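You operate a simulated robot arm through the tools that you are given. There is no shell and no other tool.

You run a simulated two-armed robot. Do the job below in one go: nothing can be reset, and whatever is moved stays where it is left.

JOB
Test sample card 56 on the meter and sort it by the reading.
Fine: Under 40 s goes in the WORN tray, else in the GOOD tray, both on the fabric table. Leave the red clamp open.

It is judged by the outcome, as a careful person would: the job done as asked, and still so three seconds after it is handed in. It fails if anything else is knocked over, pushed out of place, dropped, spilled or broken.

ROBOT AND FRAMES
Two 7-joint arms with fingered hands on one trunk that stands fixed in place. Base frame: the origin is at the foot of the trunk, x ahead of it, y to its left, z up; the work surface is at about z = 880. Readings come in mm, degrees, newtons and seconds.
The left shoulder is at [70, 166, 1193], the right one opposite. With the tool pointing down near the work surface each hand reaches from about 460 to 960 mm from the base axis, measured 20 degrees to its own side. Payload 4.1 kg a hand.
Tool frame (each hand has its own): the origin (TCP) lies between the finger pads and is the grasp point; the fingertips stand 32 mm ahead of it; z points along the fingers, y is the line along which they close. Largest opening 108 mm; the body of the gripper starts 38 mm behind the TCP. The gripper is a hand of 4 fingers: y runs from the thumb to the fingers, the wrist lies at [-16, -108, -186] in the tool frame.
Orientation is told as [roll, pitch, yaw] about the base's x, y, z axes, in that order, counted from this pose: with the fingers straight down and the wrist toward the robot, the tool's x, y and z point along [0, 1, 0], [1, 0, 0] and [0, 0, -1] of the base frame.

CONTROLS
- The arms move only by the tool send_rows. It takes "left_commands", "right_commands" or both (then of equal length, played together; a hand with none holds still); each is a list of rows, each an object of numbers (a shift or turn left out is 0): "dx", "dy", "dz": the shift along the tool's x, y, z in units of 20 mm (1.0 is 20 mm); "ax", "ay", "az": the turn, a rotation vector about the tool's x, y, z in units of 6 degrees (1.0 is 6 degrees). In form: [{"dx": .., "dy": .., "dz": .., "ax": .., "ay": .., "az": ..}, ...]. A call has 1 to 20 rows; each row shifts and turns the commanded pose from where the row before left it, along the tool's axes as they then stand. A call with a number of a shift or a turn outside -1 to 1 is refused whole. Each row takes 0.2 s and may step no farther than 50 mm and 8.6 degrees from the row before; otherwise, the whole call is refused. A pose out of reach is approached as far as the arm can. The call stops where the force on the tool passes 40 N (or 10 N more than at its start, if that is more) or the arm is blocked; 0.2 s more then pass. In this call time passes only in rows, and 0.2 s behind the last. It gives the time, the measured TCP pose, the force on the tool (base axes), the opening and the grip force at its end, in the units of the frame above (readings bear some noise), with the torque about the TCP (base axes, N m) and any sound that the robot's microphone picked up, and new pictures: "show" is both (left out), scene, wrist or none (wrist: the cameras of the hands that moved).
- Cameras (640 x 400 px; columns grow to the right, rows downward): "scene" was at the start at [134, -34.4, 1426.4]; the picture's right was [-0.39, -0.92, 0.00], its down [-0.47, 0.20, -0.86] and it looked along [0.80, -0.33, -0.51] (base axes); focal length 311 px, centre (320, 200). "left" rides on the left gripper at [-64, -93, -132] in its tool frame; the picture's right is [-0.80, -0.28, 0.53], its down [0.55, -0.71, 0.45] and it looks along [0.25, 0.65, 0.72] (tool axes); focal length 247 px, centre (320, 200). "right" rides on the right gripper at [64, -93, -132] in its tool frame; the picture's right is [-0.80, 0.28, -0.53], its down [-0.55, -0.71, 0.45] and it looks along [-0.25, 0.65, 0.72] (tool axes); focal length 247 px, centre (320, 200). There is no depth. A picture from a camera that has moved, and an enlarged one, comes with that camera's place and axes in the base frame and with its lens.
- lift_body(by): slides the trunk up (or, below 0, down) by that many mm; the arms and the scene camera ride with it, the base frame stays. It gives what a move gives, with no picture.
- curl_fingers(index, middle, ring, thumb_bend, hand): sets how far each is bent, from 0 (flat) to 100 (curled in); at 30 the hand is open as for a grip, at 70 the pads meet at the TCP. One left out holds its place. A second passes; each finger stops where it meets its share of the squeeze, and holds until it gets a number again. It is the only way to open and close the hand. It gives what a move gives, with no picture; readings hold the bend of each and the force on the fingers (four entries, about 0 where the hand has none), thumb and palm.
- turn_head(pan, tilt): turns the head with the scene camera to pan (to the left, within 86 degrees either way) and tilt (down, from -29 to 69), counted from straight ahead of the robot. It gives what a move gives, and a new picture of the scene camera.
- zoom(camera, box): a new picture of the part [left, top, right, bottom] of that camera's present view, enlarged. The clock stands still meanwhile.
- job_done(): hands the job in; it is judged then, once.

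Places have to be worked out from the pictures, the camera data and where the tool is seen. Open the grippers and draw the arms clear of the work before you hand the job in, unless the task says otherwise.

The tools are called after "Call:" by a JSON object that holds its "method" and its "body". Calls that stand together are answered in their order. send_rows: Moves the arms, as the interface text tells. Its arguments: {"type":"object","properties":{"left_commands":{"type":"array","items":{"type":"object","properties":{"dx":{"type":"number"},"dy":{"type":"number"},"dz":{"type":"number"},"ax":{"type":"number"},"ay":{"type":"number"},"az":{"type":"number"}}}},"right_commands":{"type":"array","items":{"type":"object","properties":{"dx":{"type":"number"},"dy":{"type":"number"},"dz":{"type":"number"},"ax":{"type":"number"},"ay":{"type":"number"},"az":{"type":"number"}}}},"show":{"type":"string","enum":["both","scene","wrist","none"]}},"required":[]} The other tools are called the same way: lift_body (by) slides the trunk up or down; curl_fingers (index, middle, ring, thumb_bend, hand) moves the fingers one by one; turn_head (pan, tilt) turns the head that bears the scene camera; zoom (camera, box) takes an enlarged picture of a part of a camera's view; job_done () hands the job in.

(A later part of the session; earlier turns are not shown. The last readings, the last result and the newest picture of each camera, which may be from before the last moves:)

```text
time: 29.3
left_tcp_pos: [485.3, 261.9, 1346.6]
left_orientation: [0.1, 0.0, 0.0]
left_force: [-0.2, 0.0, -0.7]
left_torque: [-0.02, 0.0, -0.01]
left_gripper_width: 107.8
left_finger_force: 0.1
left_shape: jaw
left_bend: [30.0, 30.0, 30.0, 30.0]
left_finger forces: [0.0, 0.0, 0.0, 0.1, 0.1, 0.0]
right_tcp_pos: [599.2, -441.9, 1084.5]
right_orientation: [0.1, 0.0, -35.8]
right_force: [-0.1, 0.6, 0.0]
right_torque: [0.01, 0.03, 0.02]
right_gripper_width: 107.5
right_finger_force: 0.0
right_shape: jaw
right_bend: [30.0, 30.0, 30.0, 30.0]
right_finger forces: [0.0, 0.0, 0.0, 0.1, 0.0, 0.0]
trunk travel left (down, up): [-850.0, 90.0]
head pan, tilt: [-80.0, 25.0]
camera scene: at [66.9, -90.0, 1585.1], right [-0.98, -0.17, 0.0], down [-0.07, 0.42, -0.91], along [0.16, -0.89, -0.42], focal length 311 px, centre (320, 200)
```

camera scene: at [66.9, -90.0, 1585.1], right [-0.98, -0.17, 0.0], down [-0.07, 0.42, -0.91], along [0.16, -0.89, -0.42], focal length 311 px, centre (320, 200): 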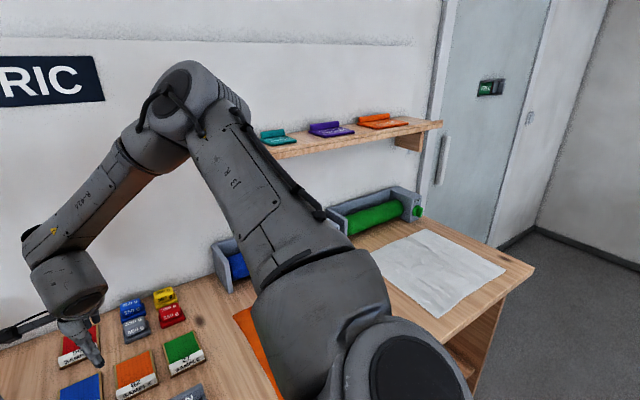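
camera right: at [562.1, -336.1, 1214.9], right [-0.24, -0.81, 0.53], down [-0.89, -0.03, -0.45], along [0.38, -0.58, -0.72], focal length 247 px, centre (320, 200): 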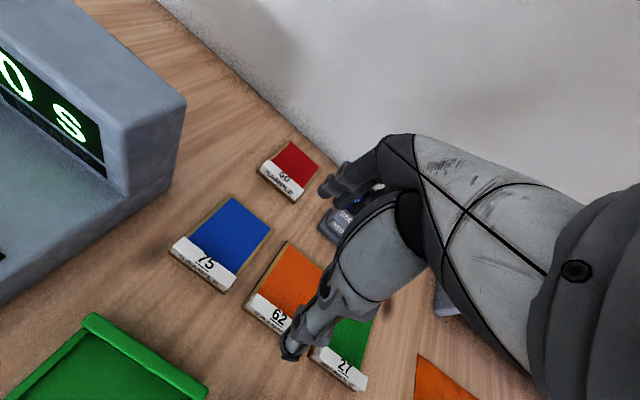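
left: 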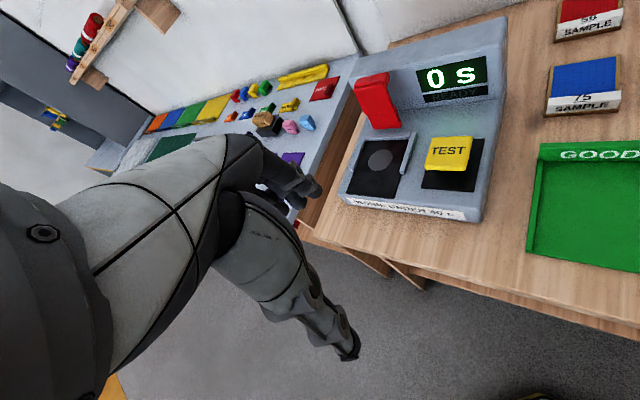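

The elbow is held high and outward. I'll tilt the fingers well forward (36°) so hand and forearm line up better, then push out toward the label at a safe height to see whether the arm straightens.

Call:
{"method": "send_rows", "body": {"right_commands": [{"ax": -1}, {"ax": -1}, {"ax": -1}, {"ax": -1}, {"ax": -1}, {"ax": -1}, {"dx": 0.194, "dy": 0.69, "dz": 0.965}, {"dx": 0.194, "dy": 0.69, "dz": 0.965}, {"dx": 0.194, "dy": 0.69, "dz": 0.965}, {"dx": 0.194, "dy": 0.69, "dz": 0.965}, {"dx": 0.194, "dy": 0.69, "dz": 0.965}, {"dx": 0.194, "dy": 0.69, "dz": 0.965}, {"dx": 0.194, "dy": 0.69, "dz": 0.965}, {"dx": 0.194, "dy": 0.69, "dz": 0.965}], "show": "both"}}

```text
time: 32.3
left_tcp_pos: [485.6, 263.4, 1346.4]
left_orientation: [0.0, -0.1, 0.0]
left_force: [-0.1, -0.3, -0.4]
left_torque: [0.0, 0.0, -0.01]
left_gripper_width: 107.8
left_finger_force: 0.1
left_shape: jaw
left_bend: [30.0, 30.0, 30.0, 30.0]
left_finger forces: [0.0, 0.0, 0.0, 0.0, 0.0, 0.1]
right_tcp_pos: [675.5, -566.0, 1167.0]
right_orientation: [0.2, -35.9, -36.0]
right_force: [-0.6, 0.6, -1.3]
right_torque: [-0.01, -0.02, 0.01]
right_gripper_width: 107.6
right_finger_force: 0.0
right_shape: jaw
right_bend: [30.0, 30.0, 30.0, 30.0]
right_finger forces: [0.0, 0.1, 0.0, 0.0, 0.1, 0.1]
right hand out of reach, approached as far as the arm can: row 2, 3, 4, 5, 6, 7, 8, 9, 10, 11, 12, 13, 14
trunk travel left (down, up): [-850.0, 90.0]
head pan, tilt: [-80.0, 25.0]
camera scene: at [67.0, -90.3, 1585.1], right [-0.98, -0.17, 0.0], down [-0.07, 0.42, -0.91], along [0.16, -0.89, -0.42], focal length 311 px, centre (320, 200)
camera right: at [591.2, -424.7, 1218.1], right [-0.54, -0.6, 0.6], down [-0.57, -0.26, -0.78], along [0.62, -0.76, -0.2], focal length 247 px, centre (320, 200)
```

scene: 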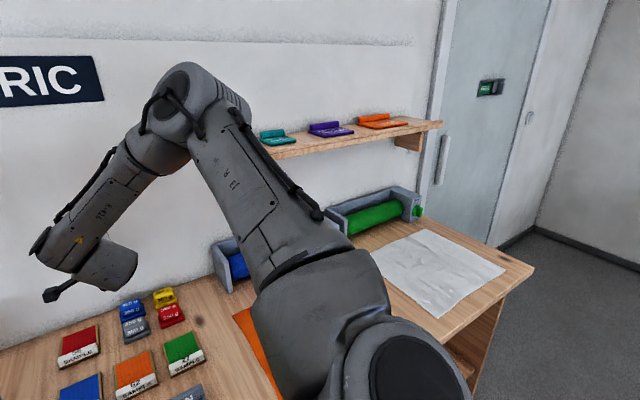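
right: 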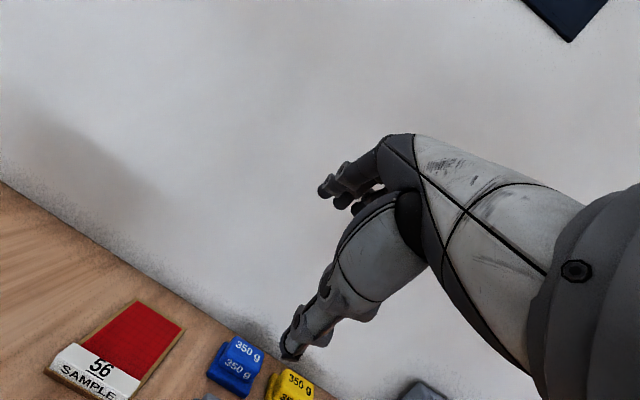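

The upper arm is frozen at some joint limit, and only the forearm moves. I'll undo the tilt and draw the hand back toward the body to free that joint, then come in low and extend outward along the bench.

Call:
{"method": "send_rows", "body": {"right_commands": [{"ax": 1}, {"ax": 1}, {"ax": 1}, {"ax": 1}, {"ax": 1}, {"ax": 1}, {"dx": -0.171, "dy": -1, "dz": -0.118}, {"dx": -0.171, "dy": -1, "dz": -0.118}, {"dx": -0.171, "dy": -1, "dz": -0.118}, {"dx": -0.171, "dy": -1, "dz": -0.118}, {"dx": -0.171, "dy": -1, "dz": -0.118}, {"dx": -0.171, "dy": -1, "dz": -0.118}, {"dx": -0.171, "dy": -1, "dz": -0.118}, {"dx": -0.171, "dy": -1, "dz": -0.118}, {"dx": -0.171, "dy": -1, "dz": -0.118}, {"dx": -0.171, "dy": -1, "dz": -0.118}, {"dx": -0.171, "dy": -1, "dz": -0.118}, {"dx": -0.171, "dy": -1, "dz": -0.118}, {"dx": -0.171, "dy": -1, "dz": -0.118}, {"dx": -0.171, "dy": -1, "dz": -0.118}], "show": "scene"}}

```text
time: 36.5
left_tcp_pos: [484.7, 262.8, 1347.3]
left_orientation: [0.1, 0.0, 0.0]
left_force: [-0.3, -0.4, 0.6]
left_torque: [-0.01, -0.04, 0.01]
left_gripper_width: 107.5
left_finger_force: 0.0
left_shape: jaw
left_bend: [30.0, 30.0, 30.0, 30.0]
left_finger forces: [0.1, 0.0, 0.0, 0.0, 0.0, 0.0]
right_tcp_pos: [421.4, -439.2, 1200.5]
right_orientation: [0.2, 0.0, -35.8]
right_force: [0.6, -1.0, 0.5]
right_torque: [0.0, 0.01, 0.01]
right_gripper_width: 107.8
right_finger_force: 0.1
right_shape: jaw
right_bend: [30.0, 30.0, 30.0, 30.0]
right_finger forces: [0.1, 0.0, 0.0, 0.0, 0.1, 0.0]
trunk travel left (down, up): [-850.0, 90.0]
head pan, tilt: [-80.0, 25.0]
camera scene: at [65.6, -89.9, 1585.2], right [-0.98, -0.17, 0.0], down [-0.07, 0.42, -0.91], along [0.16, -0.89, -0.42], focal length 311 px, centre (320, 200)
```

scene: 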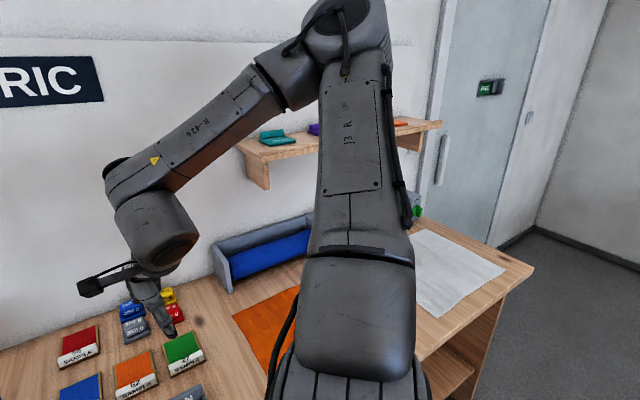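

The upper arm has swung back out to the right, so it is freed. Now I'll lower the hand straight down to z≈1000 here (clear of trays and cards) and see how the elbow follows.

Call:
{"method": "send_rows", "body": {"right_commands": [{"dz": 1}, {"dz": 1}, {"dz": 1}, {"dz": 1}, {"dz": 1}, {"dz": 1}, {"dz": 1}, {"dz": 1}, {"dz": 1}, {"dz": 1}], "show": "scene"}}

```text
time: 38.7
left_tcp_pos: [487.6, 264.1, 1346.9]
left_orientation: [-0.1, 0.1, -0.1]
left_force: [0.0, 1.1, 0.1]
left_torque: [-0.04, 0.03, 0.01]
left_gripper_width: 107.4
left_finger_force: 0.0
left_shape: jaw
left_bend: [30.0, 30.0, 30.0, 30.0]
left_finger forces: [0.0, 0.1, 0.0, 0.1, 0.0, 0.1]
right_tcp_pos: [422.7, -443.4, 1005.5]
right_orientation: [0.0, 0.1, -35.9]
right_force: [0.0, 0.2, -0.6]
right_torque: [-0.04, -0.01, 0.01]
right_gripper_width: 107.5
right_finger_force: 0.1
right_shape: jaw
right_bend: [30.0, 30.0, 30.0, 30.0]
right_finger forces: [0.0, 0.0, 0.0, 0.0, 0.0, 0.0]
right hand out of reach, approached as far as the arm can: row 10
trunk travel left (down, up): [-850.0, 90.0]
head pan, tilt: [-80.0, 25.0]
camera scene: at [68.8, -87.8, 1585.1], right [-0.98, -0.17, 0.0], down [-0.07, 0.41, -0.91], along [0.16, -0.89, -0.42], focal length 311 px, centre (320, 200)
```

scene: 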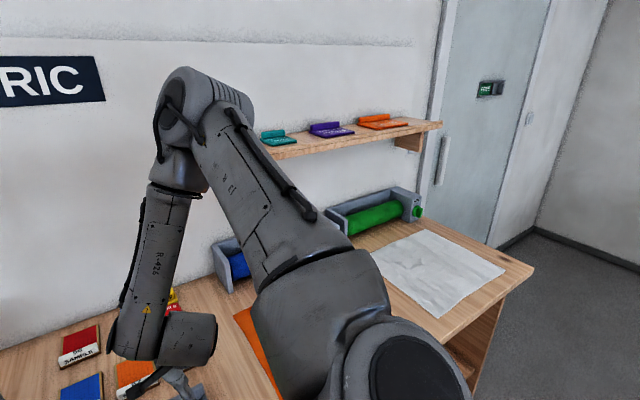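

Lowering swung the upper arm forward into the same stop again, so the −36° yaw drives it there. I'll go back up 100 mm and turn the hand the other way (yaw about +24°) to see whether the elbow swings out and frees up.

Call:
{"method": "send_rows", "body": {"right_commands": [{"dz": -1}, {"dz": -1}, {"dz": -1}, {"dz": -1}, {"dz": -1}, {"az": -1}, {"az": -1}, {"az": -1}, {"az": -1}, {"az": -1}, {"az": -1}, {"az": -1}, {"az": -1}, {"az": -1}, {"az": -1}], "show": "scene"}}

```text
time: 41.9
left_tcp_pos: [484.9, 262.1, 1345.9]
left_orientation: [0.0, -0.1, 0.1]
left_force: [-0.5, -0.7, -0.4]
left_torque: [0.0, -0.02, 0.01]
left_gripper_width: 107.6
left_finger_force: 0.1
left_shape: jaw
left_bend: [30.0, 30.0, 30.0, 30.0]
left_finger forces: [0.0, 0.0, 0.1, 0.1, 0.1, 0.0]
right_tcp_pos: [420.8, -442.4, 1105.3]
right_orientation: [0.1, 0.1, 24.2]
right_force: [0.3, -0.2, 0.0]
right_torque: [0.01, 0.02, -0.03]
right_gripper_width: 107.7
right_finger_force: 0.1
right_shape: jaw
right_bend: [30.0, 30.0, 30.0, 30.0]
right_finger forces: [0.0, 0.0, 0.1, 0.1, 0.0, 0.1]
trunk travel left (down, up): [-850.0, 90.0]
head pan, tilt: [-80.0, 25.0]
camera scene: at [67.3, -90.0, 1585.1], right [-0.98, -0.17, 0.0], down [-0.07, 0.42, -0.91], along [0.16, -0.89, -0.42], focal length 311 px, centre (320, 200)
```

scene: 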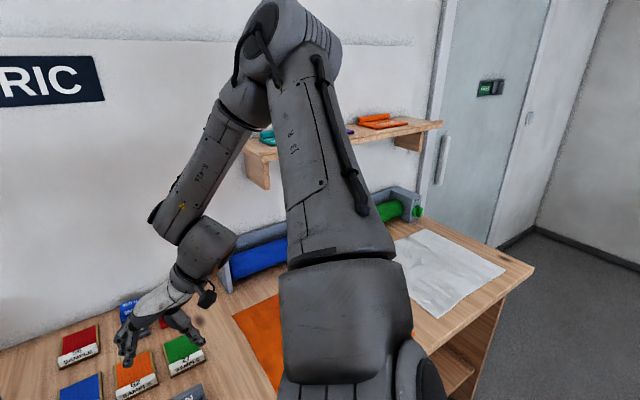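

Turning outward freed the elbow. It stays raised, so this arm reaches farthest with the hand high relative to the shoulder. I'll raise the hand with yaw −30°, test the horizontal reach up there, and bring the hand down afterwards by lowering the trunk.

Call:
{"method": "send_rows", "body": {"right_commands": [{"dz": -1, "az": 0.7}, {"dz": -1, "az": 0.7}, {"dz": -1, "az": 0.7}, {"dz": -1, "az": 0.7}, {"dz": -1, "az": 0.7}, {"dz": -1, "az": 0.7}, {"dz": -1, "az": 0.7}, {"dz": -1, "az": 0.7}, {"dz": -1, "az": 0.7}, {"dz": -1, "az": 0.7}, {"dz": -1, "az": 0.7}, {"dz": -1, "az": 0.7}, {"dz": -1, "az": 0.7}], "show": "scene"}}

```text
time: 44.7
left_tcp_pos: [485.6, 263.9, 1346.9]
left_orientation: [0.0, -0.1, 0.0]
left_force: [0.8, 0.5, 0.1]
left_torque: [-0.05, -0.01, 0.01]
left_gripper_width: 107.7
left_finger_force: 0.1
left_shape: jaw
left_bend: [30.0, 30.0, 30.0, 30.0]
left_finger forces: [0.0, 0.0, 0.1, 0.0, 0.0, 0.0]
right_tcp_pos: [415.6, -442.5, 1349.9]
right_orientation: [-1.4, -2.6, -29.5]
right_force: [0.8, 0.4, 0.2]
right_torque: [-0.02, 0.01, 0.0]
right_gripper_width: 107.7
right_finger_force: 0.0
right_shape: jaw
right_bend: [30.0, 30.0, 30.0, 30.0]
right_finger forces: [0.1, 0.0, 0.0, 0.1, 0.1, 0.1]
right hand out of reach, approached as far as the arm can: row 4, 5, 6
trunk travel left (down, up): [-850.0, 90.0]
head pan, tilt: [-80.0, 25.0]
camera scene: at [66.5, -89.2, 1585.2], right [-0.98, -0.17, 0.0], down [-0.07, 0.42, -0.91], along [0.16, -0.89, -0.42], focal length 311 px, centre (320, 200)
```

scene: 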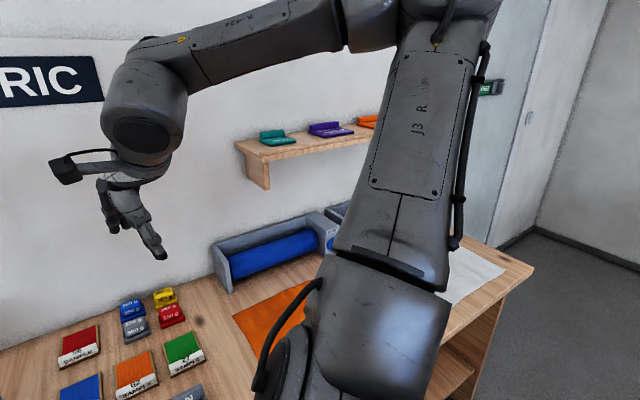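

The hand is up at z≈1350 (1200 relative to the original trunk height). I'll push out horizontally toward the label's column [764, −523] to test the reach at this height.

Call:
{"method": "send_rows", "body": {"right_commands": [{"dx": 0.282, "dy": 0.95}, {"dx": 0.282, "dy": 0.95}, {"dx": 0.282, "dy": 0.95}, {"dx": 0.282, "dy": 0.95}, {"dx": 0.282, "dy": 0.95}, {"dx": 0.282, "dy": 0.95}, {"dx": 0.282, "dy": 0.95}, {"dx": 0.282, "dy": 0.95}, {"dx": 0.282, "dy": 0.95}, {"dx": 0.282, "dy": 0.95}, {"dx": 0.282, "dy": 0.95}, {"dx": 0.282, "dy": 0.95}, {"dx": 0.282, "dy": 0.95}, {"dx": 0.282, "dy": 0.95}, {"dx": 0.282, "dy": 0.95}, {"dx": 0.282, "dy": 0.95}, {"dx": 0.282, "dy": 0.95}, {"dx": 0.282, "dy": 0.95}], "show": "scene"}}

```text
time: 48.5
left_tcp_pos: [485.7, 262.2, 1346.2]
left_orientation: [-0.1, 0.0, 0.0]
left_force: [0.5, 0.3, 0.1]
left_torque: [0.01, 0.0, -0.01]
left_gripper_width: 107.8
left_finger_force: 0.1
left_shape: jaw
left_bend: [30.0, 30.0, 30.0, 30.0]
left_finger forces: [0.1, 0.0, 0.1, 0.0, 0.1, 0.0]
right_tcp_pos: [737.2, -520.2, 1362.9]
right_orientation: [-1.3, -2.6, -29.4]
right_force: [0.7, -1.0, -0.3]
right_torque: [0.02, -0.01, -0.01]
right_gripper_width: 107.8
right_finger_force: 0.0
right_shape: jaw
right_bend: [30.0, 30.0, 30.0, 30.0]
right_finger forces: [0.0, 0.0, 0.0, 0.0, 0.0, 0.0]
right hand out of reach, approached as far as the arm can: row 17, 18
trunk travel left (down, up): [-850.0, 90.0]
head pan, tilt: [-80.0, 25.0]
camera scene: at [65.8, -90.0, 1585.2], right [-0.98, -0.17, 0.0], down [-0.07, 0.42, -0.91], along [0.16, -0.89, -0.42], focal length 311 px, centre (320, 200)
```

scene: 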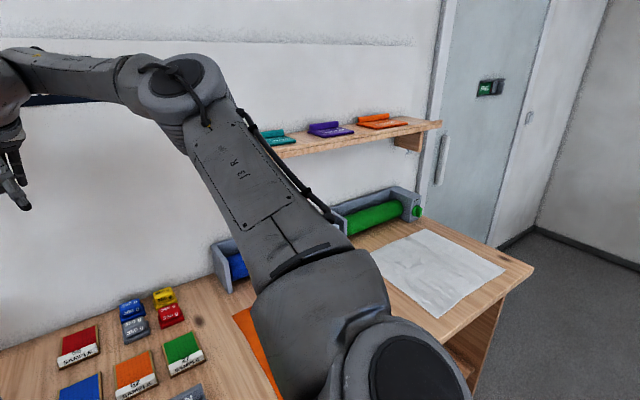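

At this height the straight-down hand reached [737, −520], only about 27 mm short. A forward tilt of about 20° will close that gap, so I'll apply the tilt and turn the yaw toward −42°.

Call:
{"method": "send_rows", "body": {"right_commands": [{"ax": -0.85}, {"ax": -0.85}, {"ax": -0.85}, {"ax": -0.85}, {"ay": -0.4, "az": 0.96}, {"ay": -0.4, "az": 0.96}], "show": "none"}}

Call:
{"method": "turn_head", "body": {"pan": -45, "tilt": 32}}

```text
time: 49.9
left_tcp_pos: [487.8, 261.9, 1345.6]
left_orientation: [0.0, 0.0, 0.0]
left_force: [0.3, 0.1, -1.1]
left_torque: [-0.01, -0.01, -0.03]
left_gripper_width: 107.8
left_finger_force: 0.1
left_shape: jaw
left_bend: [30.0, 30.0, 30.0, 30.0]
left_finger forces: [0.0, 0.1, 0.0, 0.0, 0.0, 0.0]
right_tcp_pos: [738.5, -521.5, 1361.4]
right_orientation: [-1.3, -23.2, -41.4]
right_force: [0.0, 0.7, -0.1]
right_torque: [-0.02, 0.0, 0.0]
right_gripper_width: 107.7
right_finger_force: 0.0
right_shape: jaw
right_bend: [30.0, 30.0, 30.0, 30.0]
right_finger forces: [0.1, 0.0, 0.1, 0.0, 0.0, 0.0]
trunk travel left (down, up): [-850.0, 90.0]
head pan, tilt: [-80.0, 25.0]
```

```text
time: 50.9
left_tcp_pos: [485.9, 261.9, 1346.8]
left_orientation: [-0.1, 0.0, 0.0]
left_force: [-0.1, 0.3, 0.4]
left_torque: [0.01, 0.01, 0.02]
left_gripper_width: 107.5
left_finger_force: 0.1
left_shape: jaw
left_bend: [30.0, 30.0, 30.0, 30.0]
left_finger forces: [0.0, 0.0, 0.0, 0.0, 0.0, 0.0]
right_tcp_pos: [737.2, -521.0, 1360.7]
right_orientation: [-1.3, -23.1, -41.3]
right_force: [-0.3, 0.5, -0.9]
right_torque: [0.0, -0.01, -0.04]
right_gripper_width: 107.6
right_finger_force: 0.0
right_shape: jaw
right_bend: [30.0, 30.0, 30.0, 30.0]
right_finger forces: [0.0, 0.0, 0.0, 0.0, 0.0, 0.1]
trunk travel left (down, up): [-850.0, 90.0]
head pan, tilt: [-45.0, 32.0]
camera scene: at [113.9, -62.7, 1574.0], right [-0.71, -0.71, 0.0], down [-0.37, 0.38, -0.85], along [0.6, -0.6, -0.53], focal length 311 px, centre (320, 200)
```

scene: 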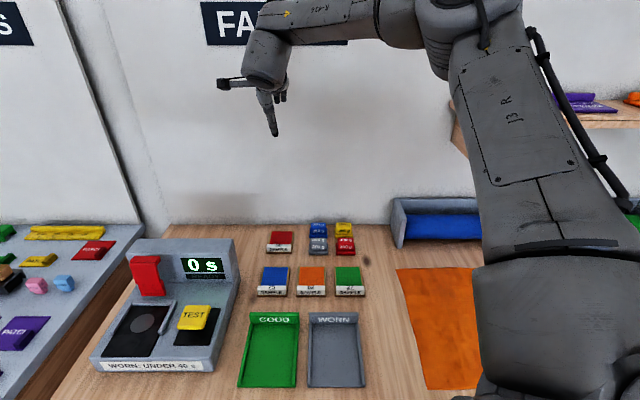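

The tilted pose (pitch −23°, yaw −41°) was reached without trouble. With the head now square to the bench, I'll re-measure card 56 and its label block from this higher viewpoint.

Call:
{"method": "zoom", "body": {"camera": "scene", "box": [250, 220, 370, 300]}}

Call:
{"method": "zoom", "body": {"camera": "scene", "box": [260, 225, 305, 255]}}

Call:
{"method": "zoom", "body": {"camera": "right", "box": [0, 0, 640, 400]}}

```text
5.00 times, centred on (310, 260) of scene
camera zoom: at [113.9, -62.7, 1574.0], right [-0.71, -0.71, 0.0], down [-0.37, 0.38, -0.85], along [0.6, -0.6, -0.53], focal length 1554 px, centre (370, -100)
```

zoom: 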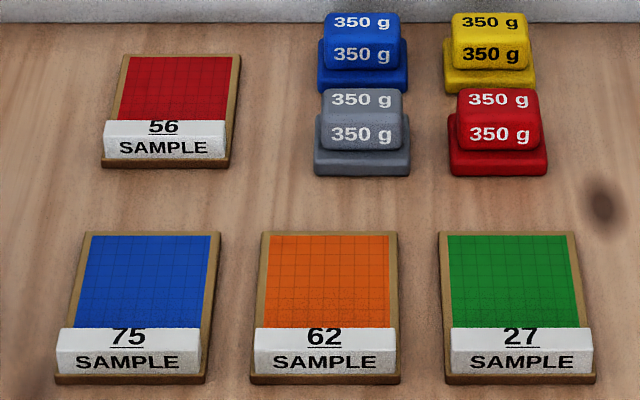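

```text
13.33 times, centred on (282, 240) of scene
camera zoom: at [113.9, -62.7, 1574.0], right [-0.71, -0.71, 0.0], down [-0.37, 0.38, -0.85], along [0.6, -0.6, -0.53], focal length 4145 px, centre (820, -333)
```

zoom: 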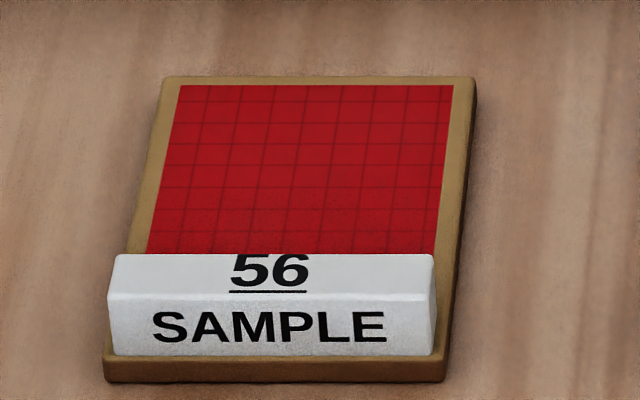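

```text
1.00 times, centred on (320, 200) of right (not enlarged: the box is as wide or as high as the picture)
camera zoom: at [679.6, -379.7, 1443.7], right [-0.49, -0.62, 0.62], down [-0.73, -0.11, -0.68], along [0.48, -0.78, -0.4], focal length 247 px, centre (320, 200)
```

zoom: 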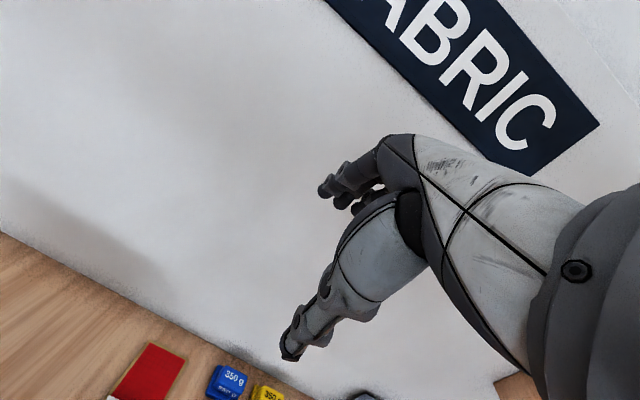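

The label block measures a≈902–920, b≈−212…−130, z≈888–906 (board top ≈888). I'll move over its centre at this height, turn to yaw −45°, and reduce the tilt to about 15°.

Call:
{"method": "send_rows", "body": {"right_commands": [{"dx": 0.415, "dy": 0.515, "dz": 0.22}, {"dx": 0.415, "dy": 0.515, "dz": 0.22}, {"ay": -0.24, "az": 0.567}, {"ax": 0.65}, {"ax": 0.65}], "show": "scene"}}

```text
time: 52.1
left_tcp_pos: [485.7, 262.8, 1346.7]
left_orientation: [0.0, -0.1, 0.0]
left_force: [0.3, 0.7, -0.4]
left_torque: [0.03, -0.01, 0.02]
left_gripper_width: 107.7
left_finger_force: 0.0
left_shape: jaw
left_bend: [30.0, 30.0, 30.0, 30.0]
left_finger forces: [0.0, 0.1, 0.1, 0.0, 0.0, 0.0]
right_tcp_pos: [745.8, -528.2, 1361.2]
right_orientation: [-1.2, -15.5, -45.2]
right_force: [0.1, -0.2, 0.2]
right_torque: [0.01, -0.02, 0.03]
right_gripper_width: 107.7
right_finger_force: 0.1
right_shape: jaw
right_bend: [30.0, 30.0, 30.0, 30.0]
right_finger forces: [0.0, 0.0, 0.1, 0.0, 0.0, 0.0]
right hand out of reach, approached as far as the arm can: row 3, 4, 5
trunk travel left (down, up): [-850.0, 90.0]
head pan, tilt: [-45.0, 32.0]
camera scene: at [114.6, -63.5, 1573.9], right [-0.71, -0.71, 0.0], down [-0.38, 0.38, -0.85], along [0.6, -0.6, -0.53], focal length 311 px, centre (320, 200)
```

scene: 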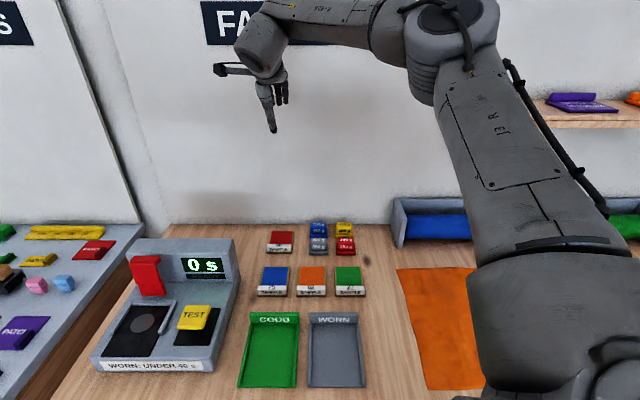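

The reach is now a≈901, b≈−154, about 10 mm short. I'll restore the tilt to about 21° and advance the last bit.

Call:
{"method": "send_rows", "body": {"right_commands": [{"ax": -1}, {"dx": 0.5, "dy": 0.51, "dz": 0.2}], "show": "none"}}

```text
time: 52.7
left_tcp_pos: [487.2, 261.3, 1346.7]
left_orientation: [0.0, 0.0, 0.0]
left_force: [-1.1, -0.5, 0.2]
left_torque: [0.01, -0.04, -0.01]
left_gripper_width: 107.7
left_finger_force: 0.1
left_shape: jaw
left_bend: [30.0, 30.0, 30.0, 30.0]
left_finger forces: [0.0, 0.1, 0.0, 0.0, 0.0, 0.0]
right_tcp_pos: [752.3, -526.3, 1362.6]
right_orientation: [-1.3, -21.5, -45.1]
right_force: [0.3, -0.7, 0.1]
right_torque: [0.01, 0.01, 0.01]
right_gripper_width: 107.8
right_finger_force: 0.1
right_shape: jaw
right_bend: [30.0, 30.0, 30.0, 30.0]
right_finger forces: [0.1, 0.1, 0.1, 0.0, 0.1, 0.0]
right hand out of reach, approached as far as the arm can: row 2
trunk travel left (down, up): [-850.0, 90.0]
head pan, tilt: [-45.0, 32.0]
```

Now a≈904, b≈−160. One more 6° of tilt and a small advance should put the grasp point right on the label's mid-line.

Call:
{"method": "send_rows", "body": {"right_commands": [{"ax": -1}, {"dx": 0.3, "dy": 0.4, "dz": 0.2}], "show": "none"}}

```text
time: 53.3
left_tcp_pos: [485.9, 261.6, 1345.8]
left_orientation: [0.0, 0.1, 0.0]
left_force: [0.5, 0.8, 0.4]
left_torque: [-0.02, -0.01, -0.03]
left_gripper_width: 107.5
left_finger_force: 0.1
left_shape: jaw
left_bend: [30.0, 30.0, 30.0, 30.0]
left_finger forces: [0.0, 0.1, 0.0, 0.0, 0.0, 0.0]
right_tcp_pos: [761.0, -532.1, 1361.7]
right_orientation: [-1.3, -27.5, -44.8]
right_force: [1.2, -0.2, -0.3]
right_torque: [0.01, -0.02, 0.0]
right_gripper_width: 107.7
right_finger_force: 0.0
right_shape: jaw
right_bend: [30.0, 30.0, 30.0, 30.0]
right_finger forces: [0.0, 0.0, 0.0, 0.1, 0.1, 0.0]
right hand out of reach, approached as far as the arm can: row 2
trunk travel left (down, up): [-850.0, 90.0]
head pan, tilt: [-45.0, 32.0]
```

Since the fingertips reach 32 mm past the TCP and lean forward, the block is gripped best with the TCP at a≈904. I'll back off that much, return the tilt to 21.5°, and pre-shape the fingers to about 50 mm opening.

Call:
{"method": "send_rows", "body": {"right_commands": [{"dy": -0.46, "dz": -0.24}, {"ax": 1}], "show": "none"}}

Call:
{"method": "curl_fingers", "body": {"hand": "right", "index": 50, "middle": 50, "ring": 50, "thumb_bend": 50}}

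```text
time: 53.9
left_tcp_pos: [486.3, 263.4, 1347.1]
left_orientation: [-0.1, 0.1, 0.0]
left_force: [-0.6, -0.1, -0.6]
left_torque: [0.01, 0.01, 0.0]
left_gripper_width: 107.7
left_finger_force: 0.0
left_shape: jaw
left_bend: [30.0, 30.0, 30.0, 30.0]
left_finger forces: [0.0, 0.0, 0.0, 0.0, 0.0, 0.0]
right_tcp_pos: [752.9, -524.1, 1362.9]
right_orientation: [-1.3, -21.4, -45.0]
right_force: [0.3, -0.7, 0.0]
right_torque: [-0.04, 0.02, 0.03]
right_gripper_width: 107.6
right_finger_force: 0.2
right_shape: jaw
right_bend: [30.0, 30.0, 30.0, 30.0]
right_finger forces: [0.0, 0.0, 0.0, 0.0, 0.0, 0.1]
trunk travel left (down, up): [-850.0, 90.0]
head pan, tilt: [-45.0, 32.0]
```

```text
time: 54.9
left_tcp_pos: [485.8, 262.6, 1345.6]
left_orientation: [-0.1, -0.1, 0.0]
left_force: [-0.1, -0.7, -0.6]
left_torque: [-0.01, 0.0, -0.01]
left_gripper_width: 107.6
left_finger_force: 0.1
left_shape: jaw
left_bend: [30.0, 30.0, 30.0, 30.0]
left_finger forces: [0.0, 0.0, 0.0, 0.0, 0.0, 0.0]
right_tcp_pos: [751.8, -523.1, 1363.6]
right_orientation: [-1.3, -21.4, -45.0]
right_force: [0.3, -0.3, -0.3]
right_torque: [0.0, -0.03, 0.0]
right_gripper_width: 56.0
right_finger_force: 0.1
right_shape: fingers
right_bend: [50.0, 50.0, 50.0, 50.0]
right_finger forces: [0.0, 0.0, 0.0, 0.0, 0.0, 0.0]
trunk travel left (down, up): [-850.0, 90.0]
head pan, tilt: [-45.0, 32.0]
```

TCP sits over the label at a≈902, b≈−162 with a 56 mm opening. I'll lower the trunk 300 mm first and look.

Call:
{"method": "lift_body", "body": {"by": -300}}

Call:
{"method": "turn_head", "body": {"pan": -45, "tilt": 15}}

Call:
{"method": "zoom", "body": {"camera": "right", "box": [0, 0, 640, 400]}}

```text
time: 57.9
left_tcp_pos: [487.3, 261.9, 1045.7]
left_orientation: [0.2, 0.1, -0.1]
left_force: [-0.1, 0.4, 0.3]
left_torque: [-0.04, -0.02, 0.03]
left_gripper_width: 107.6
left_finger_force: 0.1
left_shape: jaw
left_bend: [30.0, 30.0, 30.0, 30.0]
left_finger forces: [0.0, 0.2, 0.1, 0.0, 0.1, 0.0]
right_tcp_pos: [752.1, -522.5, 1063.4]
right_orientation: [-1.3, -21.5, -45.2]
right_force: [-0.2, -0.4, 0.5]
right_torque: [-0.01, 0.06, 0.01]
right_gripper_width: 56.1
right_finger_force: 0.1
right_shape: fingers
right_bend: [50.0, 50.0, 50.0, 50.0]
right_finger forces: [0.0, 0.0, 0.1, 0.1, 0.0, 0.0]
trunk travel left (down, up): [-550.0, 390.0]
head pan, tilt: [-45.0, 32.0]
```

```text
time: 58.7
left_tcp_pos: [487.2, 261.7, 1046.6]
left_orientation: [0.0, 0.0, 0.1]
left_force: [0.4, -0.6, -0.4]
left_torque: [-0.01, -0.02, 0.02]
left_gripper_width: 107.7
left_finger_force: 0.0
left_shape: jaw
left_bend: [30.0, 30.0, 30.0, 30.0]
left_finger forces: [0.1, 0.1, 0.0, 0.0, 0.0, 0.0]
right_tcp_pos: [750.5, -522.6, 1062.0]
right_orientation: [-1.4, -21.5, -45.1]
right_force: [0.0, 0.1, 0.4]
right_torque: [0.02, 0.02, 0.02]
right_gripper_width: 56.2
right_finger_force: 0.0
right_shape: fingers
right_bend: [50.0, 50.0, 50.0, 50.0]
right_finger forces: [0.0, 0.0, 0.1, 0.0, 0.0, 0.0]
trunk travel left (down, up): [-550.0, 390.0]
head pan, tilt: [-45.0, 15.0]
camera scene: at [116.9, -65.4, 1301.3], right [-0.71, -0.71, 0.0], down [-0.18, 0.18, -0.97], along [0.68, -0.68, -0.26], focal length 311 px, centre (320, 200)
```

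scene: 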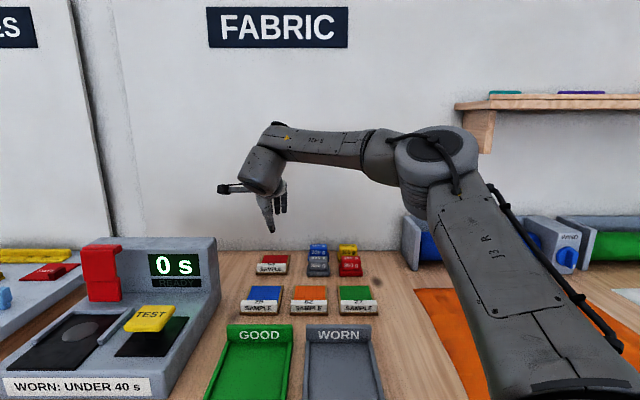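

```text
1.00 times, centred on (320, 200) of right (not enlarged: the box is as wide or as high as the picture)
camera zoom: at [705.6, -380.5, 1149.3], right [-0.51, -0.6, 0.62], down [-0.75, -0.04, -0.66], along [0.42, -0.8, -0.42], focal length 247 px, centre (320, 200)
```

zoom: 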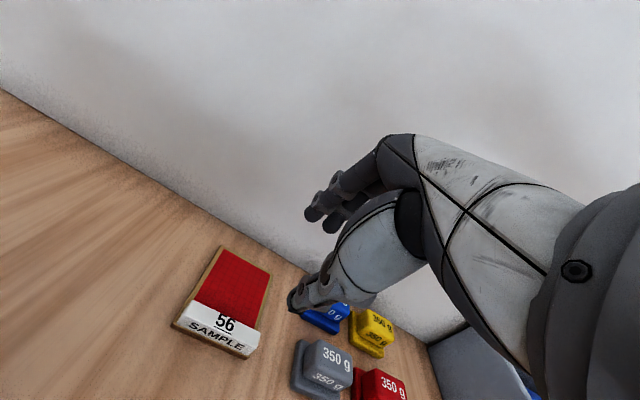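

The predicted label position matches the wrist view within a few pixels, so the alignment is good. I'll lower the trunk a further 125 mm and check again.

Call:
{"method": "lift_body", "body": {"by": -125}}

Call:
{"method": "zoom", "body": {"camera": "right", "box": [160, 160, 480, 400]}}

Call:
{"method": "zoom", "body": {"camera": "scene", "box": [220, 180, 400, 310]}}

```text
time: 60.2
left_tcp_pos: [485.8, 263.0, 921.1]
left_orientation: [0.0, 0.0, -0.1]
left_force: [0.8, -0.3, 0.2]
left_torque: [-0.03, 0.01, 0.0]
left_gripper_width: 107.4
left_finger_force: 0.1
left_shape: jaw
left_bend: [30.0, 30.0, 30.0, 30.0]
left_finger forces: [0.0, 0.1, 0.0, 0.1, 0.0, 0.0]
right_tcp_pos: [752.2, -522.3, 938.4]
right_orientation: [-1.3, -21.5, -45.0]
right_force: [0.0, 0.1, -0.4]
right_torque: [0.04, 0.01, -0.02]
right_gripper_width: 56.2
right_finger_force: 0.0
right_shape: fingers
right_bend: [50.0, 50.0, 50.0, 50.0]
right_finger forces: [0.0, 0.0, 0.1, 0.0, 0.0, 0.0]
trunk travel left (down, up): [-425.0, 515.0]
head pan, tilt: [-45.0, 15.0]
```

```text
1.67 times, centred on (320, 280) of right
camera zoom: at [705.3, -380.5, 1024.6], right [-0.51, -0.6, 0.62], down [-0.75, -0.04, -0.66], along [0.42, -0.8, -0.42], focal length 412 px, centre (320, 67)
```

zoom: 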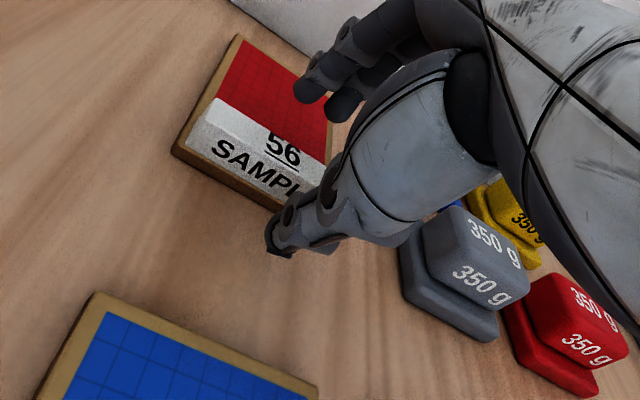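

```text
3.08 times, centred on (310, 245) of scene
camera zoom: at [116.6, -65.4, 1176.4], right [-0.71, -0.71, 0.0], down [-0.18, 0.18, -0.97], along [0.68, -0.68, -0.26], focal length 956 px, centre (351, 62)
```

zoom: 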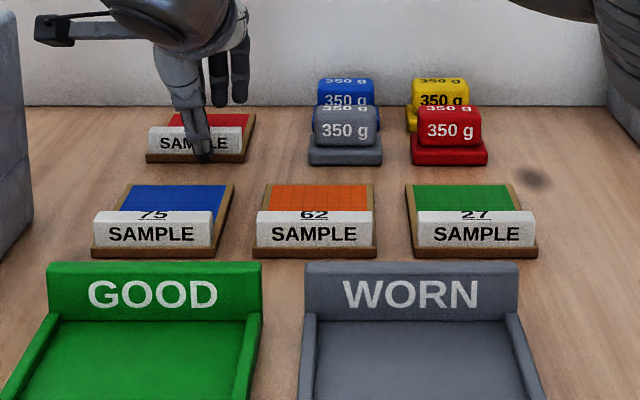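

The view shows the thumb tip nearly at the table while the fingers are still above the block, because of the tilt. I'll raise 60 mm, reduce the tilt to about 12° with the TCP set back 7 mm, and pre-bend the thumb to 70 so that only the fingers close against it.

Call:
{"method": "lift_body", "body": {"by": 60}}

Call:
{"method": "send_rows", "body": {"right_commands": [{"dy": -0.33, "dz": -0.13}, {"ax": 0.8}, {"ax": 0.8}], "show": "none"}}

Call:
{"method": "curl_fingers", "body": {"hand": "right", "thumb_bend": 68, "index": 48, "middle": 48, "ring": 48}}

Call:
{"method": "zoom", "body": {"camera": "right", "box": [160, 160, 480, 400]}}

Call:
{"method": "zoom", "body": {"camera": "scene", "box": [220, 180, 360, 280]}}

```text
time: 61.2
left_tcp_pos: [486.4, 262.3, 981.9]
left_orientation: [0.0, 0.0, 0.0]
left_force: [0.3, 0.4, -0.5]
left_torque: [0.02, 0.02, -0.01]
left_gripper_width: 107.6
left_finger_force: 0.1
left_shape: jaw
left_bend: [30.0, 30.0, 30.0, 30.0]
left_finger forces: [0.0, 0.0, 0.1, 0.1, 0.0, 0.0]
right_tcp_pos: [751.3, -522.9, 996.2]
right_orientation: [-1.3, -21.6, -45.0]
right_force: [0.5, -0.6, -0.5]
right_torque: [0.03, 0.0, -0.01]
right_gripper_width: 56.2
right_finger_force: 0.2
right_shape: fingers
right_bend: [50.0, 50.0, 50.0, 50.0]
right_finger forces: [0.0, 0.0, 0.0, 0.0, 0.0, 0.0]
trunk travel left (down, up): [-485.0, 455.0]
head pan, tilt: [-45.0, 15.0]
```

```text
time: 62.0
left_tcp_pos: [485.6, 262.7, 982.7]
left_orientation: [0.0, -0.1, 0.1]
left_force: [0.0, 0.2, 0.8]
left_torque: [0.01, 0.0, 0.0]
left_gripper_width: 107.5
left_finger_force: 0.2
left_shape: jaw
left_bend: [30.0, 30.0, 30.0, 30.0]
left_finger forces: [0.0, 0.0, 0.0, 0.0, 0.0, 0.0]
right_tcp_pos: [739.0, -518.6, 998.7]
right_orientation: [-1.0, -11.9, -45.2]
right_force: [-0.5, 0.1, 0.1]
right_torque: [0.01, -0.02, 0.0]
right_gripper_width: 56.1
right_finger_force: 0.1
right_shape: fingers
right_bend: [50.0, 50.0, 50.0, 50.0]
right_finger forces: [0.0, 0.1, 0.0, 0.1, 0.0, 0.1]
right hand out of reach, approached as far as the arm can: row 3
trunk travel left (down, up): [-485.0, 455.0]
head pan, tilt: [-45.0, 15.0]
```

```text
time: 63.0
left_tcp_pos: [487.0, 261.8, 981.7]
left_orientation: [-0.1, 0.0, 0.0]
left_force: [-0.3, 0.6, 0.5]
left_torque: [0.02, 0.04, -0.01]
left_gripper_width: 107.9
left_finger_force: 0.1
left_shape: jaw
left_bend: [30.0, 30.0, 30.0, 30.0]
left_finger forces: [0.1, 0.0, 0.0, 0.1, 0.0, 0.1]
right_tcp_pos: [737.3, -519.3, 998.4]
right_orientation: [-1.2, -11.9, -45.4]
right_force: [0.0, -0.6, 0.0]
right_torque: [-0.01, -0.02, 0.01]
right_gripper_width: 34.6
right_finger_force: 0.0
right_shape: fingers
right_bend: [48.0, 48.0, 48.0, 68.0]
right_finger forces: [0.0, 0.0, 0.0, 0.0, 0.0, 0.1]
trunk travel left (down, up): [-485.0, 455.0]
head pan, tilt: [-45.0, 15.0]
```

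```text
1.67 times, centred on (320, 280) of right
camera zoom: at [703.1, -388.2, 1105.9], right [-0.44, -0.67, 0.6], down [-0.82, 0.03, -0.57], along [0.36, -0.74, -0.56], focal length 412 px, centre (320, 67)
```

zoom: 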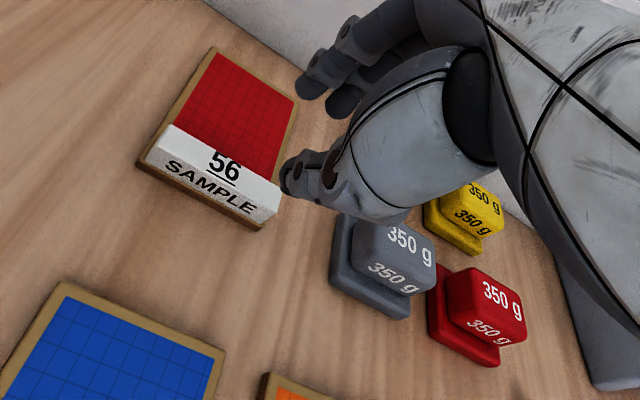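

```text
4.00 times, centred on (290, 230) of scene
camera zoom: at [116.8, -65.4, 1236.3], right [-0.71, -0.71, 0.0], down [-0.18, 0.18, -0.97], along [0.68, -0.68, -0.26], focal length 1243 px, centre (440, 80)
```

zoom: 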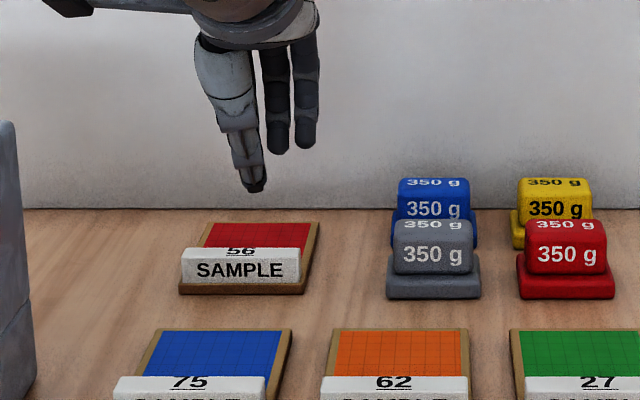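

With 12° tilt the hand sits 12–15 mm right of the label's middle, so the rightmost finger would miss it. I'll set the tilt to 16°, lean the hand 6° sideways to regain reach, and shift left.

Call:
{"method": "send_rows", "body": {"right_commands": [{"ax": -0.68}, {"ay": 1}, {"dx": 0.4, "dy": 0.1, "dz": 0.04}, {"dx": 0.3, "dy": 0.04, "dz": 0.04}], "show": "none"}}

Call:
{"method": "zoom", "body": {"camera": "scene", "box": [220, 180, 360, 280]}}

Call:
{"method": "zoom", "body": {"camera": "right", "box": [160, 160, 480, 400]}}

```text
time: 64.0
left_tcp_pos: [486.2, 261.4, 982.1]
left_orientation: [0.0, 0.0, 0.0]
left_force: [0.3, 0.7, 0.2]
left_torque: [0.01, 0.0, -0.01]
left_gripper_width: 107.3
left_finger_force: 0.0
left_shape: jaw
left_bend: [30.0, 30.0, 30.0, 30.0]
left_finger forces: [0.0, 0.0, 0.0, 0.0, 0.0, 0.0]
right_tcp_pos: [750.8, -510.7, 998.2]
right_orientation: [4.8, -15.9, -45.2]
right_force: [-0.1, -0.3, -0.4]
right_torque: [-0.04, 0.01, 0.02]
right_gripper_width: 34.7
right_finger_force: 0.0
right_shape: fingers
right_bend: [48.0, 48.0, 48.0, 68.0]
right_finger forces: [0.1, 0.0, 0.1, 0.1, 0.0, 0.0]
trunk travel left (down, up): [-485.0, 455.0]
head pan, tilt: [-45.0, 15.0]
```

```text
4.00 times, centred on (290, 230) of scene
camera zoom: at [116.7, -66.1, 1236.3], right [-0.71, -0.71, 0.0], down [-0.18, 0.18, -0.97], along [0.68, -0.68, -0.26], focal length 1243 px, centre (440, 80)
```

zoom: 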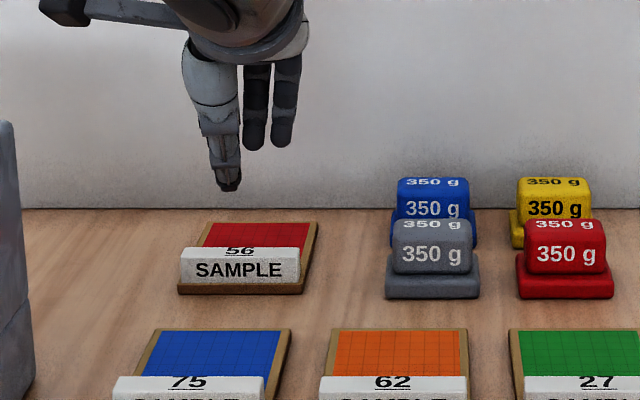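

```text
1.67 times, centred on (320, 280) of right
camera zoom: at [699.1, -384.3, 1102.3], right [-0.49, -0.69, 0.52], down [-0.74, 0.03, -0.67], along [0.45, -0.72, -0.53], focal length 412 px, centre (320, 67)
```

zoom: 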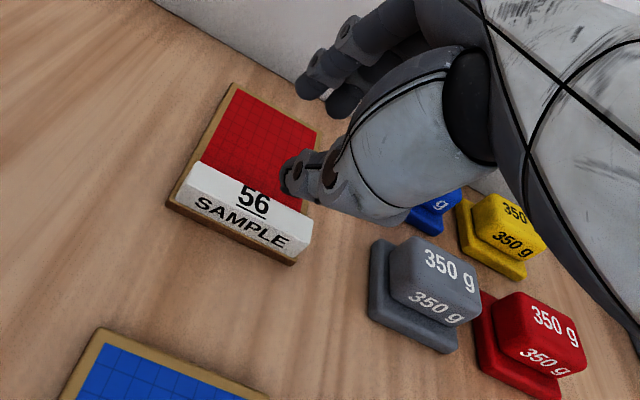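

Now the hand is centred on the label (a≈892, b≈−170) and within reach. I'll back off 3 mm for thumb clearance and lower the trunk by 62 mm, then check before the last bit.

Call:
{"method": "send_rows", "body": {"right_commands": [{"dy": -0.15}], "show": "none"}}

Call:
{"method": "lift_body", "body": {"by": -62}}

Call:
{"method": "zoom", "body": {"camera": "scene", "box": [230, 180, 350, 270]}}

Call:
{"method": "zoom", "body": {"camera": "right", "box": [200, 180, 400, 340]}}

```text
time: 64.4
left_tcp_pos: [485.3, 263.8, 982.4]
left_orientation: [0.0, 0.0, 0.0]
left_force: [0.3, 1.3, -0.1]
left_torque: [0.01, 0.0, -0.02]
left_gripper_width: 107.6
left_finger_force: 0.0
left_shape: jaw
left_bend: [30.0, 30.0, 30.0, 30.0]
left_finger forces: [0.1, 0.0, 0.1, 0.0, 0.0, 0.1]
right_tcp_pos: [748.0, -509.1, 997.4]
right_orientation: [4.7, -16.0, -45.2]
right_force: [0.1, 0.6, -0.1]
right_torque: [-0.01, 0.01, 0.01]
right_gripper_width: 34.7
right_finger_force: 0.0
right_shape: fingers
right_bend: [48.0, 48.0, 48.0, 68.0]
right_finger forces: [0.0, 0.0, 0.0, 0.1, 0.1, 0.0]
trunk travel left (down, up): [-485.0, 455.0]
head pan, tilt: [-45.0, 15.0]
```

```text
time: 65.5
left_tcp_pos: [486.0, 263.4, 920.2]
left_orientation: [0.0, 0.0, 0.0]
left_force: [-0.2, 0.0, 0.3]
left_torque: [0.02, 0.01, -0.01]
left_gripper_width: 107.7
left_finger_force: 0.1
left_shape: jaw
left_bend: [30.0, 30.0, 30.0, 30.0]
left_finger forces: [0.1, 0.0, 0.0, 0.0, 0.0, 0.0]
right_tcp_pos: [748.1, -508.7, 936.5]
right_orientation: [4.8, -16.0, -45.1]
right_force: [-1.0, -0.1, 0.6]
right_torque: [0.03, -0.03, 0.05]
right_gripper_width: 34.8
right_finger_force: 0.1
right_shape: fingers
right_bend: [48.0, 48.0, 48.0, 68.0]
right_finger forces: [0.0, 0.0, 0.1, 0.0, 0.1, 0.0]
trunk travel left (down, up): [-423.0, 517.0]
head pan, tilt: [-45.0, 15.0]
```

```text
4.44 times, centred on (290, 225) of scene
camera zoom: at [116.5, -65.4, 1174.4], right [-0.71, -0.71, 0.0], down [-0.18, 0.18, -0.97], along [0.68, -0.68, -0.26], focal length 1382 px, centre (453, 89)
```

zoom: 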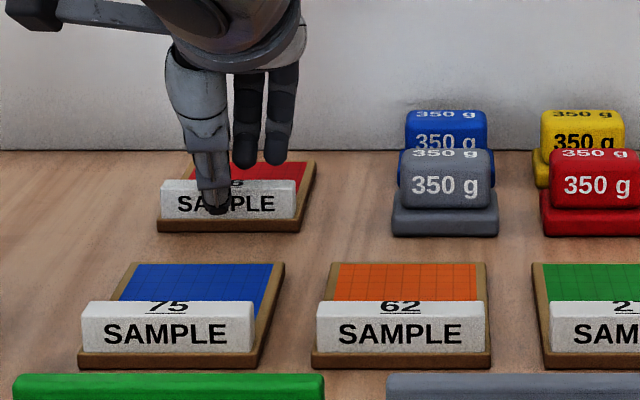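

```text
2.50 times, centred on (300, 260) of right
camera zoom: at [697.0, -381.3, 1040.5], right [-0.49, -0.69, 0.52], down [-0.74, 0.03, -0.67], along [0.45, -0.72, -0.53], focal length 617 px, centre (370, 50)
```

zoom: 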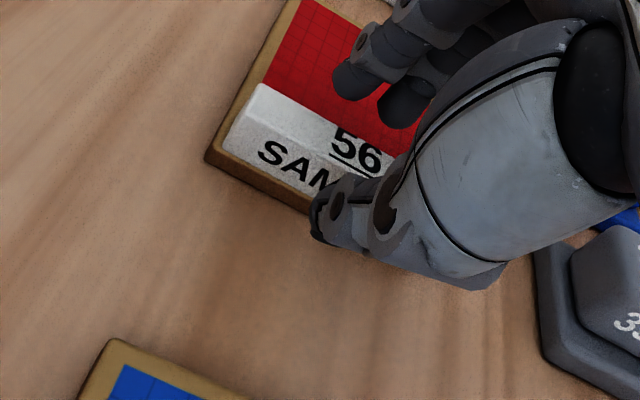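

The thumb is just in front of the label and the fingers are behind and above it. The thumb tip is about 14 mm above the bench, so I'll lower 10 mm more and look before closing.

Call:
{"method": "lift_body", "body": {"by": -10}}

Call:
{"method": "zoom", "body": {"camera": "scene", "box": [240, 190, 320, 250]}}

Call:
{"method": "zoom", "body": {"camera": "right", "box": [200, 180, 400, 340]}}

```text
time: 66.0
left_tcp_pos: [486.2, 263.7, 909.5]
left_orientation: [0.0, 0.0, 0.0]
left_force: [-0.7, 0.2, 0.5]
left_torque: [-0.01, -0.05, 0.01]
left_gripper_width: 107.6
left_finger_force: 0.1
left_shape: jaw
left_bend: [30.0, 30.0, 30.0, 30.0]
left_finger forces: [0.0, 0.0, 0.0, 0.0, 0.0, 0.0]
right_tcp_pos: [747.6, -508.9, 925.9]
right_orientation: [4.9, -16.0, -45.2]
right_force: [-0.2, 0.9, -0.4]
right_torque: [-0.01, 0.01, -0.02]
right_gripper_width: 34.5
right_finger_force: 0.1
right_shape: fingers
right_bend: [48.0, 48.0, 48.0, 68.0]
right_finger forces: [0.0, 0.0, 0.1, 0.1, 0.0, 0.0]
trunk travel left (down, up): [-413.0, 527.0]
head pan, tilt: [-45.0, 15.0]
```

```text
6.67 times, centred on (280, 220) of scene
camera zoom: at [116.5, -65.4, 1164.4], right [-0.71, -0.71, 0.0], down [-0.18, 0.18, -0.97], along [0.68, -0.68, -0.26], focal length 2072 px, centre (587, 67)
```

zoom: 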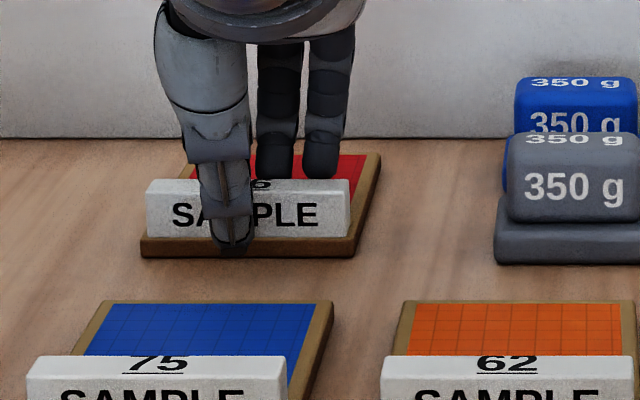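

```text
2.50 times, centred on (300, 260) of right
camera zoom: at [697.0, -381.3, 1030.4], right [-0.49, -0.69, 0.52], down [-0.74, 0.03, -0.67], along [0.45, -0.72, -0.53], focal length 617 px, centre (370, 50)
```

zoom: 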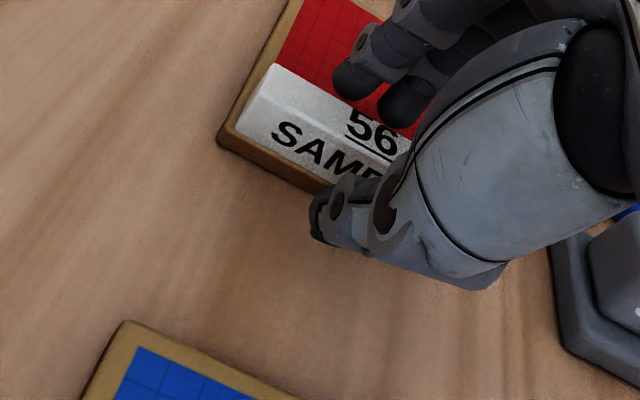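

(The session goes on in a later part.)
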